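You operate a simulated robot arm through the tools that you are given. There is no shell and no other tool. Be economical: measure what you need, move in short steps, check, and stop when the job is done.

Carry out the task below with a simulated robot arm. There is one attempt and no reset: what you move stays moved.

TASK
Stack the hinge block labelled "26" from the top of the rig bench on top of the hinge block that says "27".

It is judged by the outcome, as a careful person would: the job done as asked, and still so three seconds after it is handed in. It fails if anything else is knocked over, pushed out of place, dropped, spilled or broken.

THE ROBOT
A 6-joint arm with a two-finger parallel gripper, fixed in place. Base frame: the origin is at the foot of the arm, x ahead of it, y to its left, z up; the work surface is at about z = 0.8. Lengths are in m, angles in degrees, forces in N, time in s.
With the tool pointing down near the work surface it reaches from about 0.24 to 0.64 m from the base axis. Its first joint turns from -66.0 to 66.0 degrees. Payload 2.7 kg.
Tool frame: the origin (TCP) lies between the finger pads and is the grasp point; the fingertips stand 0.023 m ahead of it; z points along the fingers, y is the line along which they close. The gripper opens to 0.094 m. The fingers are 0.038 m wide and 0.01 m thick; the gripper's body (0.054 by 0.096 m) begins 0.039 m behind the TCP.
Orientation is that of the tool frame in the base frame, as [roll, pitch, yaw] about the fixed x, y, z axes, in that order (R = Rz(yaw) Ry(pitch) Rx(roll)). With the fingers straight down and closing along the base's y, the tool's x points along the base's -x, its y along +y and its z along -z.

THE INTERFACE
- The arm moves only by the tool send_rows. Its argument "increments" is text: rows parted by semicolons, each of 5 numbers parted by spaces: the opening, from 0 (shut) to 1 (fully open), then the shift along the base's x, y, z in m, then the turn about the base's z in degrees. In form: gripper tx ty tz yaw; .... A call has 1 to 10 rows; each row is the pose to reach, as a shift and turn from the pose commanded when the call began. A row lasts 0.2 s, in which the tool goes at most 0.05 m and 8.6 degrees; a call with a longer step from one row to the next is refused whole, and so is a gripper value outside its range. A pose out of reach is approached as far as the arm can. The call stops where the force on the tool passes 40 N (or 10 N more than at its start, if that is more) or the arm is blocked; 0.2 s more then pass. The fingers move at their own pace (about 0.045 m/s each) and stop on an object; they squeeze with about 26 N. The grip force told is the motor's: it shows also when the fingers shut on nothing. Time passes only in rows, and 0.2 s behind the last, so rows that repeat a pose let the fingers close. It gives the time, the measured TCP pose, the force on the tool (base axes), the opening and the grip force at its end, in the units of the frame above (readings bear some noise).
- Cameras (640 x 400 px; columns grow to the right, rows downward): "scene" is fixed at [0.0768, -0.4403, 1.3904]; the picture's right is [0.72, -0.70, 0.00], its down [-0.49, -0.50, -0.72] and it looks along [0.50, 0.51, -0.70] (base axes); focal length 334 px, centre (320, 200). "wrist" rides on the gripper at [-0.039, 0, -0.044] in the tool frame; the picture's right is [0.00, -1.00, 0.00], its down [0.97, 0.00, -0.24] and it looks along [0.24, 0.00, 0.97] (tool axes); focal length 218 px, centre (320, 200).
- snapshot(camera): a new picture of that camera. No time passes.
- point_at(camera, pixels): for up to 12 pixels [column, row] of the newest picture of that camera ("zoom" is the newest enlarged one), the place [x, y, z] in the base frame of the surface seen there, good to about 0.002 m. No time passes.
- close_up(camera, box): a new picture of the part [left, top, right, bottom] of that camera's present view, enlarged. No time passes.
- hand_in(): hands the job in; it is judged then, once.

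Work in short steps. Measure before you move; look again where a grasp or a placing could have gone wrong, and mend it. You have 60 turns and 26 pictures in all, the two below and enlarged ones among them. Open the gripper and draw the arm clear of the work before you hand the job in, unless the task says otherwise; then end with one line.

The tools are called by a JSON object that holds its "name" and its "arguments". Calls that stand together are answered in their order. send_rows: Moves the arm, as the interface text tells. Its arguments: {"type":"object","properties":{"increments":{"type":"string"}},"required":["increments"]} The other tools are called the same way: snapshot (camera) takes a picture; point_at (camera, pixels) gives the place of the surface under pixels of a picture; close_up (camera, box) takes an enlarged picture of a part of a camera's view; hand_in () hands the job in.

At the start:

```text
t: 0.0
position: [0.3617, -0.0711, 1.0406]
orientation: [180.0, 0.0, -180.0]
contact_force: [-0.3, 0.5, -0.4]
opening: 0.0943
grip_force: 0.0
```

scene: 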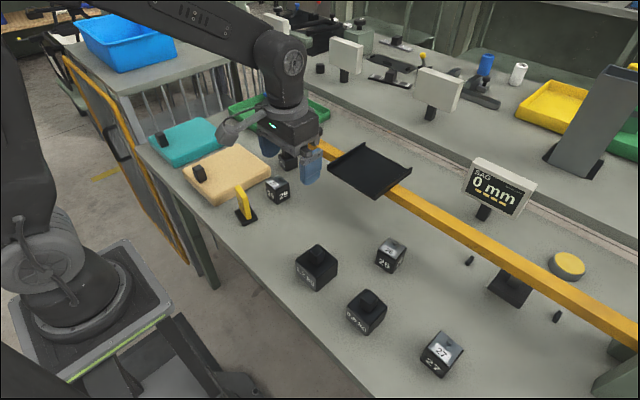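
wrist: 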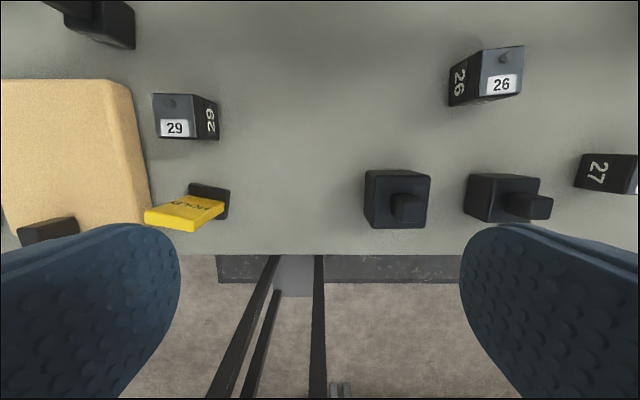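

The wrist view shows block 26 near (490,75) and 27 near (610,175); in the scene they are at about (390,255) and (440,353). I enlarge the scene around them to measure.

{"name": "close_up", "arguments": {"camera": "scene", "box": [280, 220, 480, 390]}}

{"name": "close_up", "arguments": {"camera": "wrist", "box": [430, 30, 640, 230]}}

```text
2.35 times, centred on (380, 305) of scene
```

zoom: 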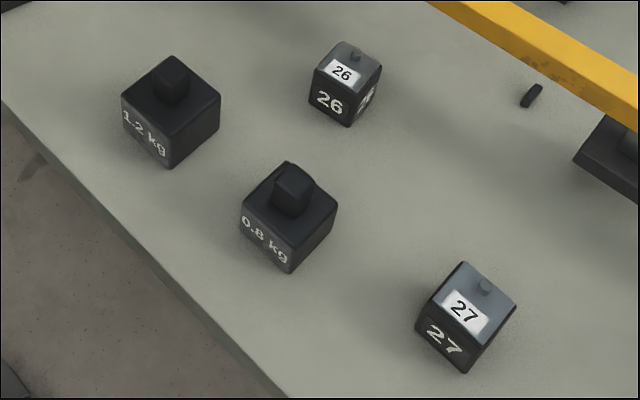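

```text
2.00 times, centred on (535, 130) of wrist
```

zoom: 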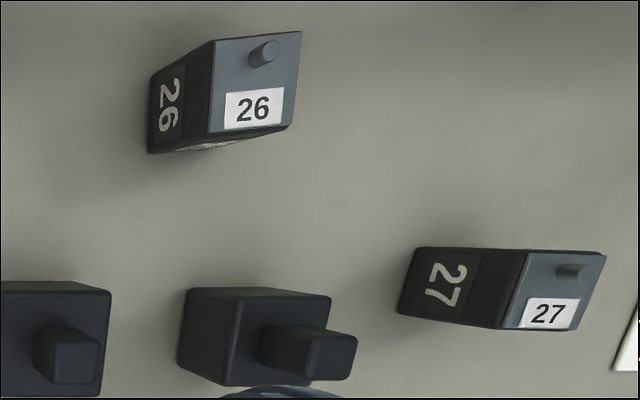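

The zoom shows each top face with a small peg off-centre. I measure the top corners, the pegs and the table nearby.

{"name": "point_at", "arguments": {"camera": "zoom", "pixels": [[216, 43], [298, 34], [289, 123], [210, 130], [262, 50], [268, 59], [530, 255], [602, 257], [576, 327], [503, 324], [567, 270], [330, 220]]}}

{"name": "point_at", "arguments": {"camera": "scene", "pixels": [[391, 237], [381, 245], [396, 250], [403, 241], [388, 254], [441, 340], [450, 345], [455, 337], [431, 310], [370, 295], [391, 282]]}}

```text
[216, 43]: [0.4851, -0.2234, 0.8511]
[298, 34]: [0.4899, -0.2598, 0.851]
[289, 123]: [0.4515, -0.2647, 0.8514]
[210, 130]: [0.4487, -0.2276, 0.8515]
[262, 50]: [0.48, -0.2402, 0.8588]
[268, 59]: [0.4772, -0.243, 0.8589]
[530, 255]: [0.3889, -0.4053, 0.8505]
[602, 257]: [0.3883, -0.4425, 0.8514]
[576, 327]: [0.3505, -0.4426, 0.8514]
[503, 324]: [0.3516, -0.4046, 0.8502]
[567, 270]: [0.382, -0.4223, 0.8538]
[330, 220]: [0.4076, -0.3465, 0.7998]
```

```text
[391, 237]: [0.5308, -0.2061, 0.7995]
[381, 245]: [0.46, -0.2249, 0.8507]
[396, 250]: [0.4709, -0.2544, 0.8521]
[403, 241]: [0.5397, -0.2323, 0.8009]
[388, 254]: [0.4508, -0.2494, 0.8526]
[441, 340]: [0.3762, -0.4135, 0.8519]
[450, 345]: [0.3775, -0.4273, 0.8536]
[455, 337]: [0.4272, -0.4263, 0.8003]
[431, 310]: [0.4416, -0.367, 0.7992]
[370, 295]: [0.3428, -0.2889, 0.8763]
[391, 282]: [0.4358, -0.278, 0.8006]
```

Block 26: centre (0.469, -0.244), top 0.851, turned about +7°. Block 27: centre (0.370, -0.424), turned about 0°. Both have a peg at about +0.011 along their own x. I move above 26 with a +7° turn.

{"name": "send_rows", "arguments": {"increments": "1 0.0215 -0.0346 0 1.4; 1 0.043 -0.069 0 2.8; 1 0.0645 -0.1035 0 4.2; 1 0.086 -0.138 0 5.6; 1 0.1071 -0.1728 0 7; 1 0.1071 -0.1728 -0.045 7; 1 0.1071 -0.1728 -0.09 7; 1 0.1071 -0.1728 -0.09 7"}}

{"name": "snapshot", "arguments": {"camera": "wrist"}}

```text
t: 1.8
position: [0.4668, -0.2436, 0.9476]
orientation: [179.9, 0.0, -173.0]
contact_force: [0.2, -0.1, 0.3]
opening: 0.0938
grip_force: 0.1
```

```text
21 pictures are left
```

wrist: 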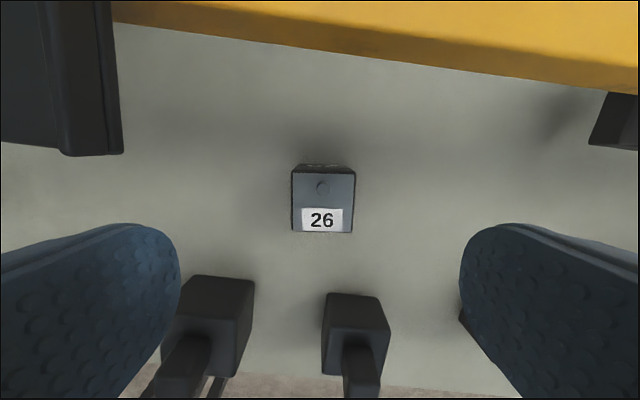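

The block sits nearly centred at (323,200) and is about square to the gripper. I check the corners once more from here.

{"name": "point_at", "arguments": {"camera": "wrist", "pixels": [[294, 176], [353, 177], [351, 230], [294, 229], [322, 188], [215, 300], [360, 305], [60, 100], [350, 40]]}}

```text
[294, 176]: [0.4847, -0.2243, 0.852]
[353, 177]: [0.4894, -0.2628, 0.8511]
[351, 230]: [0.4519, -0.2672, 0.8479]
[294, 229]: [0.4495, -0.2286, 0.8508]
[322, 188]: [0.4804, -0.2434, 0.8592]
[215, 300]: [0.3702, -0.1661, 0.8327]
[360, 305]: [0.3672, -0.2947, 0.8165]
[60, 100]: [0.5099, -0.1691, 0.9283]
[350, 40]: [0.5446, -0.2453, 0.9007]
```

The black tray (corner near (120,153)) and the yellow beam (edge near (350,60)) are close, so I measure their nearest edges before descending.

{"name": "point_at", "arguments": {"camera": "wrist", "pixels": [[118, 150], [112, 90], [75, 150], [100, 20], [350, 52], [200, 33], [500, 78], [610, 130], [600, 110]]}}

{"name": "snapshot", "arguments": {"camera": "scene"}}

```text
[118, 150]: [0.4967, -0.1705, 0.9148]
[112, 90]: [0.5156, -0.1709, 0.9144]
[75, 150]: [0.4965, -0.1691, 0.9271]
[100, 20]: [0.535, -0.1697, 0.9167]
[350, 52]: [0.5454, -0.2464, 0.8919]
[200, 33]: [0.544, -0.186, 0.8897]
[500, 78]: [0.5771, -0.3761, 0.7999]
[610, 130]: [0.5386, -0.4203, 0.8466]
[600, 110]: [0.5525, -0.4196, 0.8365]
```

```text
20 pictures are left
```

scene: 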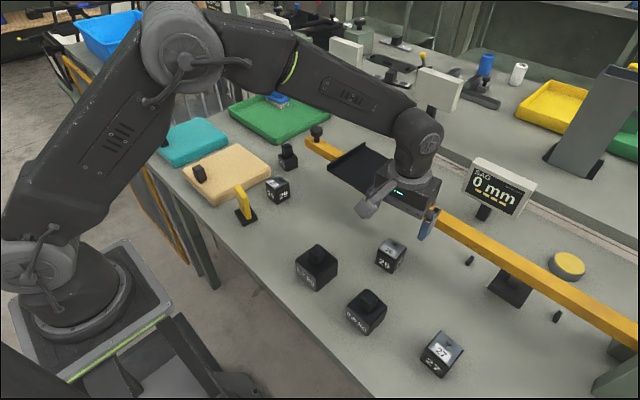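

{"name": "close_up", "arguments": {"camera": "scene", "box": [320, 90, 480, 280]}}

{"name": "point_at", "arguments": {"camera": "scene", "pixels": [[365, 211], [372, 198], [385, 204], [420, 211], [374, 184], [428, 228], [437, 190], [405, 185], [376, 193]]}}

```text
2.11 times, centred on (400, 185) of scene
```

zoom: 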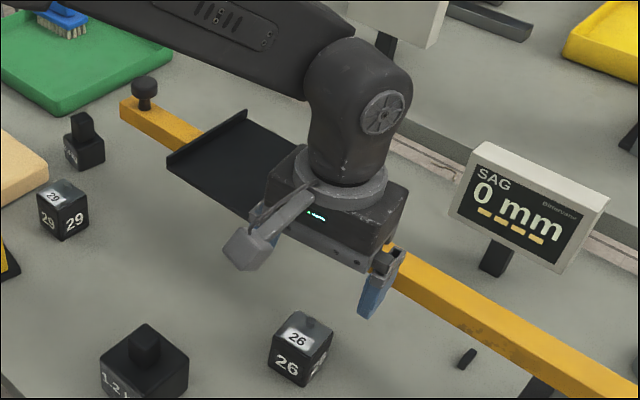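

```text
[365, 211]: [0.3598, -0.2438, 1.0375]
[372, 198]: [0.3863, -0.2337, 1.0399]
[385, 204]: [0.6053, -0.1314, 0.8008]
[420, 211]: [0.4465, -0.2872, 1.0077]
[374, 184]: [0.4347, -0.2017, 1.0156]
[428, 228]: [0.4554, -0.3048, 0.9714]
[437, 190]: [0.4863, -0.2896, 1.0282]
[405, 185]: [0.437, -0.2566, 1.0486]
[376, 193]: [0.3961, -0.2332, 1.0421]
```

Tray edge (y≈-0.169) leaves about 2 cm beside the hand, and the bracket stays above the weights' knobs. I narrow the gripper slightly and descend straight.

{"name": "send_rows", "arguments": {"increments": "0.78 0.002 -0.0015 0 0; 0.78 0.002 -0.0015 -0.03 0; 0.78 0.002 -0.0015 -0.06 0; 0.78 0.002 -0.0015 -0.08 0; 0.78 0.002 -0.0015 -0.1 0; 0.78 0.002 -0.0015 -0.112 0; 0.78 0.002 -0.0015 -0.112 0"}}

{"name": "snapshot", "arguments": {"camera": "wrist"}}

```text
t: 3.4
position: [0.4703, -0.2457, 0.8369]
orientation: [-179.9, 0.0, -173.0]
contact_force: [0.8, 0.0, 0.3]
opening: 0.0732
grip_force: 0.1
```

```text
18 pictures are left
```

wrist: 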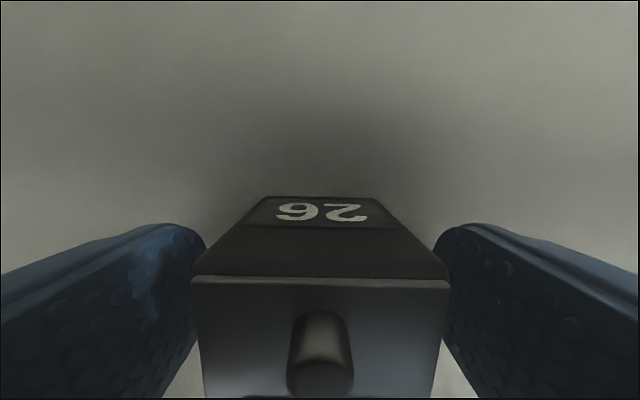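

The block is between the pads, centred at column ~320, and the tool is at 0.837. I close and hold.

{"name": "send_rows", "arguments": {"increments": "0.3 0 0 -0.001 0; 0.2 0 0 -0.001 0; 0.2 0 0 -0.001 0; 0.2 0 0 -0.001 0; 0.2 0 0 -0.001 0"}}

```text
t: 4.6
position: [0.4721, -0.2454, 0.8361]
orientation: [180.0, 0.0, -173.0]
contact_force: [0.0, 0.0, 0.1]
opening: 0.0435
grip_force: 25.6
```

The fingers hold at 0.0435 with 25.6 N. I lift straight up.

{"name": "send_rows", "arguments": {"increments": "0.2 0 0 0.015 0; 0.2 0 0 0.04 0; 0.2 0 0 0.07 0; 0.2 0 0 0.1 0; 0.2 0 0 0.13 0; 0.2 0 0 0.15 0; 0.2 0 0 0.15 0"}}

{"name": "snapshot", "arguments": {"camera": "scene"}}

{"name": "snapshot", "arguments": {"camera": "wrist"}}

```text
t: 6.2
position: [0.4699, -0.244, 0.9873]
orientation: [179.9, 0.0, -173.0]
contact_force: [0.6, -0.6, -0.9]
opening: 0.0438
grip_force: 26.1
```

```text
17 pictures are left
```

scene: 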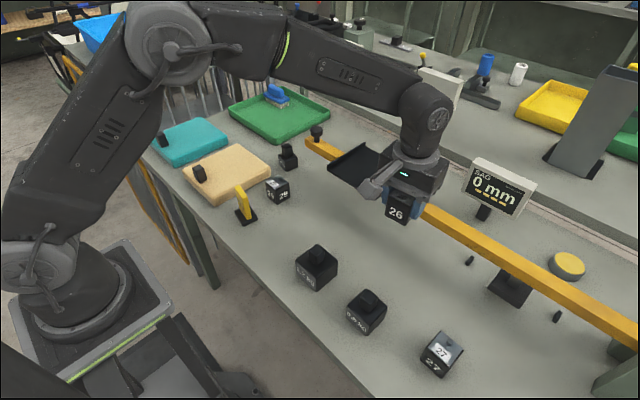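

```text
16 pictures are left
```

wrist: 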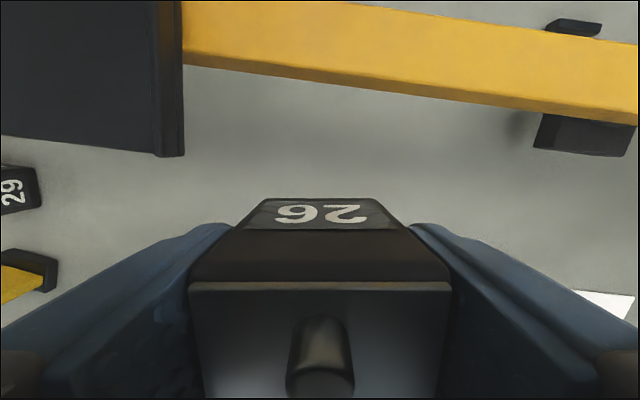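

The lift is clean. I measure where the held block sits relative to the tool.

{"name": "point_at", "arguments": {"camera": "wrist", "pixels": [[195, 288], [447, 288], [320, 290], [320, 384], [320, 370], [210, 390], [440, 390], [250, 204], [385, 204]]}}

{"name": "close_up", "arguments": {"camera": "scene", "box": [350, 160, 480, 240]}}

{"name": "close_up", "arguments": {"camera": "scene", "box": [395, 315, 495, 385]}}

```text
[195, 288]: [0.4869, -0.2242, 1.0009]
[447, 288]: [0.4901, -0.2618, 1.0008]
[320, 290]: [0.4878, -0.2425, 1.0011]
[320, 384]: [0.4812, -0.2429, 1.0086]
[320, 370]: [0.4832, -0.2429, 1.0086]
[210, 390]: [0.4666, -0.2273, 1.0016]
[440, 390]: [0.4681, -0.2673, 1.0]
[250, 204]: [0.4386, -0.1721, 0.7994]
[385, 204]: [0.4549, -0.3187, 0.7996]
```

```text
4.92 times, centred on (415, 200) of scene
```

zoom: 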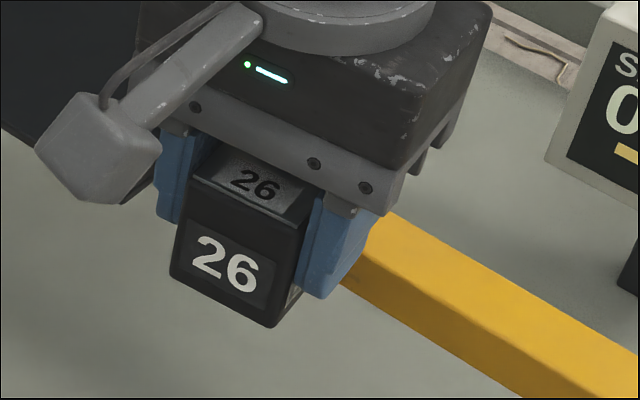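

```text
5.71 times, centred on (445, 350) of scene
```

zoom: 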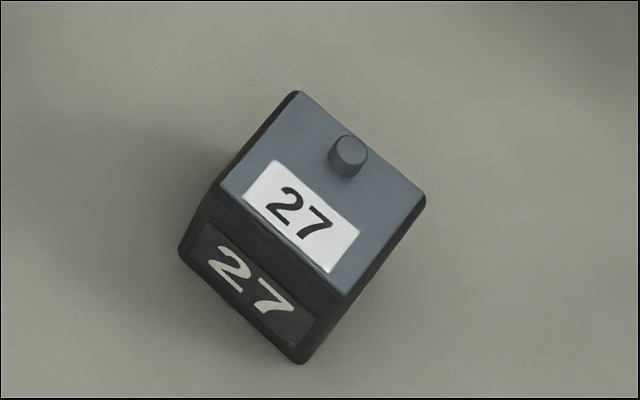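

I measure 27's top corners and peg precisely in this enlargement.

{"name": "point_at", "arguments": {"camera": "zoom", "pixels": [[298, 97], [420, 200], [345, 289], [226, 187], [351, 147], [345, 160], [341, 148], [362, 150], [320, 195]]}}

```text
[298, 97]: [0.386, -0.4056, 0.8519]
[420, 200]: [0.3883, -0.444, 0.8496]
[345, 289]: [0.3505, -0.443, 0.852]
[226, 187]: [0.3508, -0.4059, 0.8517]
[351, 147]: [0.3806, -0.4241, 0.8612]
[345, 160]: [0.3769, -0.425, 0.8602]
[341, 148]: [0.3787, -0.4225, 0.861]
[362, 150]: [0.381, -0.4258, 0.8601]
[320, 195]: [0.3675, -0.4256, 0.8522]
```

27: centre (0.3694, -0.4242), yaw ≈ -0.5°, peg at (0.380, -0.424). The held block's centre is about 2 mm in -x of the tool. I carry it across, turning -7.5°, and hover.

{"name": "send_rows", "arguments": {"increments": "0.2 -0.0166 -0.0298 0 -1.25; 0.2 -0.0332 -0.0596 0 -2.5; 0.2 -0.0498 -0.0894 0 -3.75; 0.2 -0.0664 -0.1192 0 -5; 0.2 -0.083 -0.149 0 -6.25; 0.2 -0.0996 -0.1788 0 -7.5; 0.2 -0.0996 -0.1788 -0.035 -7.5; 0.2 -0.0996 -0.1788 -0.065 -7.5; 0.2 -0.0996 -0.1788 -0.065 -7.5; 0.2 -0.0996 -0.1788 -0.065 -7.5"}}

{"name": "close_up", "arguments": {"camera": "scene", "box": [380, 270, 540, 390]}}

{"name": "snapshot", "arguments": {"camera": "wrist"}}

```text
t: 8.4
position: [0.3731, -0.4256, 0.9204]
orientation: [-180.0, 0.0, 179.4]
contact_force: [0.1, 0.2, -0.3]
opening: 0.0436
grip_force: 25.9
```

```text
3.33 times, centred on (460, 330) of scene
```

zoom: 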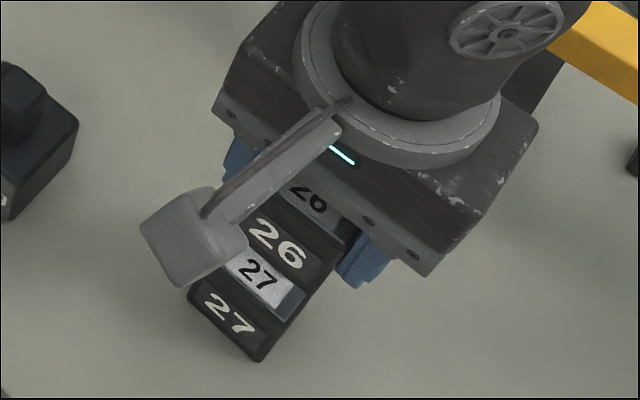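

```text
12 pictures are left
```

wrist: 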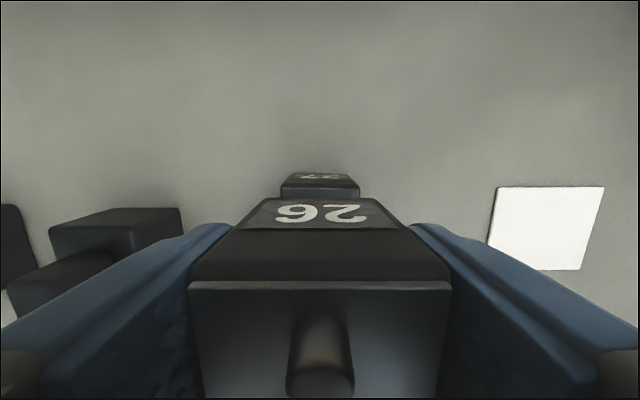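

Both blocks line up by eye. I measure the held block's edges from the wrist and the 26/27 front faces from the scene zoom.

{"name": "point_at", "arguments": {"camera": "wrist", "pixels": [[195, 288], [447, 288], [210, 390], [440, 390], [320, 384], [283, 192], [357, 192], [262, 202], [379, 202]]}}

{"name": "point_at", "arguments": {"camera": "zoom", "pixels": [[305, 280], [275, 212], [338, 250], [300, 238], [255, 345], [265, 300], [300, 293], [285, 313], [340, 262], [320, 270]]}}

```text
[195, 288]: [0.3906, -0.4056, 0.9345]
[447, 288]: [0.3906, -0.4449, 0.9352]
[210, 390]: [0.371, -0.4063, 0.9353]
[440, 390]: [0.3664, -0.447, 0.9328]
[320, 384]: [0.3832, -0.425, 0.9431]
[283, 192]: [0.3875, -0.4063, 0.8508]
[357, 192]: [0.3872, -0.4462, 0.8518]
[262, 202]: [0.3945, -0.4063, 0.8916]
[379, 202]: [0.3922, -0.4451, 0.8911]
```

```text
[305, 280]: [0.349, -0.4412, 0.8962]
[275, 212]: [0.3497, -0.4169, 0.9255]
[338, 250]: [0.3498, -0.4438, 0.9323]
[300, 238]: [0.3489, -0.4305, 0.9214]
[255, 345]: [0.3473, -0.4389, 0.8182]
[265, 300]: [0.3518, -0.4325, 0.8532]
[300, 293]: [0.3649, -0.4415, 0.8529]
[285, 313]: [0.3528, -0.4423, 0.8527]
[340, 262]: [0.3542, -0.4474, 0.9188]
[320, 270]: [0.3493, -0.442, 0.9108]
```

26 sits about 1.5 mm too far in +x (far edges 0.391–0.393 versus 0.3875–0.389). I correct that and lower to just above the peg, then slightly into it.

{"name": "send_rows", "arguments": {"increments": "0.2 -0.0015 0 0 0; 0.2 -0.0015 0 -0.01 0; 0.2 -0.0015 0 -0.019 0; 0.2 -0.0015 0 -0.022 0; 0.2 -0.0015 0 -0.0245 0; 0.2 -0.0015 0 -0.0265 0; 0.2 -0.0015 0 -0.0265 0"}}

```text
t: 10.0
position: [0.3704, -0.4229, 0.8938]
orientation: [180.0, 0.0, 179.5]
contact_force: [-0.7, -0.4, -0.4]
opening: 0.0438
grip_force: 26.3
```

No contact force yet; the underside is about at the peg's top. I continue in small steps.

{"name": "send_rows", "arguments": {"increments": "0.2 0 0 -0.001 0; 0.2 0 0 -0.002 0; 0.2 0 0 -0.003 0; 0.2 0 0 -0.003 0"}}

{"name": "close_up", "arguments": {"camera": "scene", "box": [400, 300, 500, 380]}}

```text
t: 11.0
position: [0.3697, -0.4235, 0.8903]
orientation: [-180.0, 0.0, 179.6]
contact_force: [-0.9, -0.2, -2.2]
opening: 0.0437
grip_force: 26.1
```

```text
5.00 times, centred on (450, 340) of scene
```

zoom: 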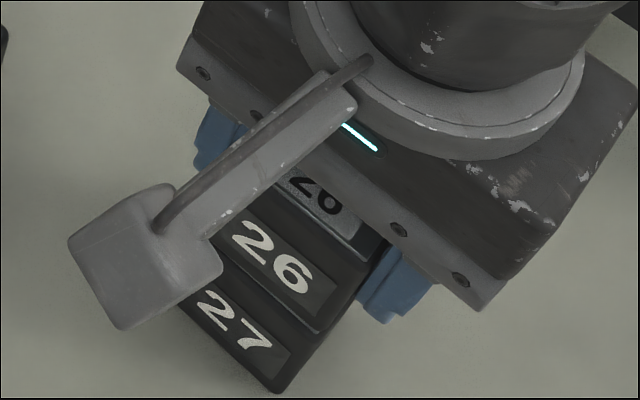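

Only a slight force, and the gap is nearly closed, so the peg appears to be entering a recess. I keep going in 1 mm steps.

{"name": "send_rows", "arguments": {"increments": "0.2 0 0 -0.001 0; 0.2 0 0 -0.002 0; 0.2 0 0 -0.002 0"}}

{"name": "point_at", "arguments": {"camera": "zoom", "pixels": [[315, 328], [300, 345], [310, 338], [275, 380], [330, 290], [265, 340]]}}

```text
t: 11.8
position: [0.3701, -0.425, 0.8899]
orientation: [-180.0, 0.1, 179.5]
contact_force: [0.0, 0.3, -0.9]
opening: 0.0438
grip_force: 25.8
```

```text
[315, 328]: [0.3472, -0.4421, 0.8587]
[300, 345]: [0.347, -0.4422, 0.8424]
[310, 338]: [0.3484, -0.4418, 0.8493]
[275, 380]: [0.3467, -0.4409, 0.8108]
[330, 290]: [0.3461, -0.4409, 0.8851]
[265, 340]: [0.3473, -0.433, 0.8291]
```

Front faces agree within a millimetre. I continue down in 1 mm steps, watching the force.

{"name": "send_rows", "arguments": {"increments": "0.2 0 0 -0.001 0; 0.2 0 0 -0.002 0; 0.2 0 0 -0.002 0"}}

{"name": "close_up", "arguments": {"camera": "scene", "box": [400, 300, 500, 380]}}

```text
t: 12.6
position: [0.3694, -0.4249, 0.8867]
orientation: [179.9, -0.1, 179.5]
contact_force: [0.6, -0.5, -0.4]
opening: 0.0436
grip_force: 26.1
```

```text
5.00 times, centred on (450, 340) of scene
```

zoom: 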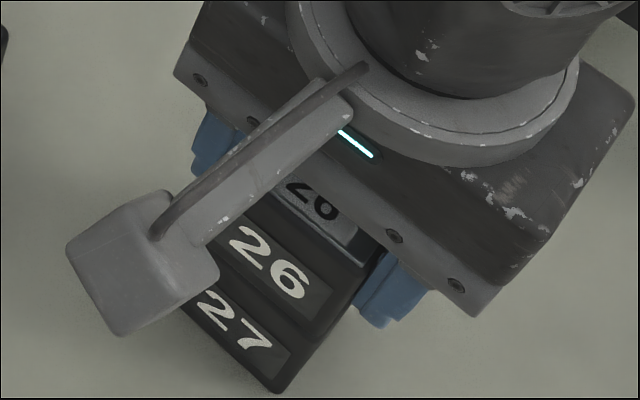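

Still no force, and the faces stay flush as the gap closes. Two more small steps until it seats.

{"name": "send_rows", "arguments": {"increments": "0.2 0 0 -0.001 0; 0.2 0 0 -0.0015 0; 0.2 0 0 -0.0015 0"}}

```text
t: 13.4
position: [0.371, -0.4247, 0.8858]
orientation: [-180.0, 0.0, 179.5]
contact_force: [0.1, 0.9, -2.0]
opening: 0.0434
grip_force: 25.6
```

{"name": "send_rows", "arguments": {"increments": "0.2 0 0 -0.0007 0; 0.2 0 0 -0.0015 0; 0.2 0 0 -0.0015 0"}}

{"name": "snapshot", "arguments": {"camera": "wrist"}}

```text
t: 14.2
position: [0.3698, -0.425, 0.8868]
orientation: [-179.8, 0.1, 179.5]
contact_force: [-1.1, 2.0, 8.3]
opening: 0.0436
grip_force: 26.3
```

```text
9 pictures are left
```

wrist: 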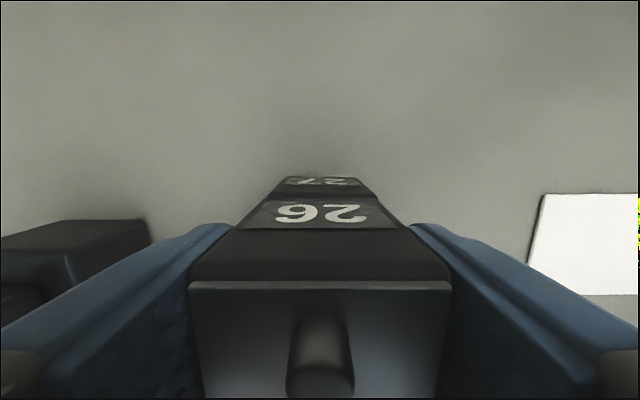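

The force of +8.3 N and a stopped descent show that it is seated, flush with 27. I relax by 0.5 mm, open, and rise.

{"name": "send_rows", "arguments": {"increments": "0.2 0 0 0.0007 0; 0.5 0 0 0.0007 0; 0.7 0 0 0.0007 0; 0.75 0 0 0.0007 0; 0.75 0 0 0.0007 0"}}

{"name": "send_rows", "arguments": {"increments": "0.75 0 0 0.015 0; 0.75 0 0 0.04 0; 0.75 0 0 0.075 0; 0.75 0 0 0.11 0; 0.75 0 0.035 0.13 0; 0.75 0 0.07 0.13 0; 0.75 0 0.105 0.13 0; 0.75 0 0.14 0.13 0; 0.75 0 0.18 0.13 0; 0.75 0 0.18 0.13 0"}}

{"name": "snapshot", "arguments": {"camera": "scene"}}

{"name": "close_up", "arguments": {"camera": "scene", "box": [390, 290, 510, 390]}}

```text
t: 15.4
position: [0.3706, -0.4232, 0.8864]
orientation: [-180.0, 0.0, 179.5]
contact_force: [-0.9, 0.8, 0.3]
opening: 0.0707
grip_force: 0.0
```

```text
t: 17.6
position: [0.3702, -0.2445, 1.0177]
orientation: [179.9, -0.1, 179.4]
contact_force: [0.5, -0.1, 0.0]
opening: 0.0704
grip_force: 0.0
```

```text
8 pictures are left
```

scene: 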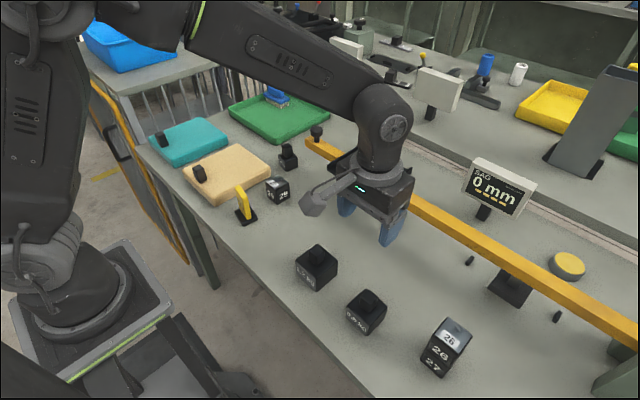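

```text
4.00 times, centred on (450, 340) of scene
```

zoom: 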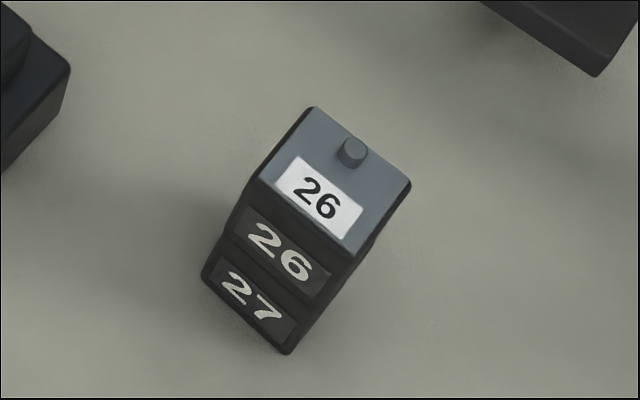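

The stack stands flush and upright, nothing else has moved, and the gauge still reads 0 mm. The gripper is open and clear, so I hand in.

{"name": "hand_in", "arguments": {}}

```text
The job is handed in.
```

Block 26 is stacked flush on block 27, nothing else was moved, and the job is handed in.
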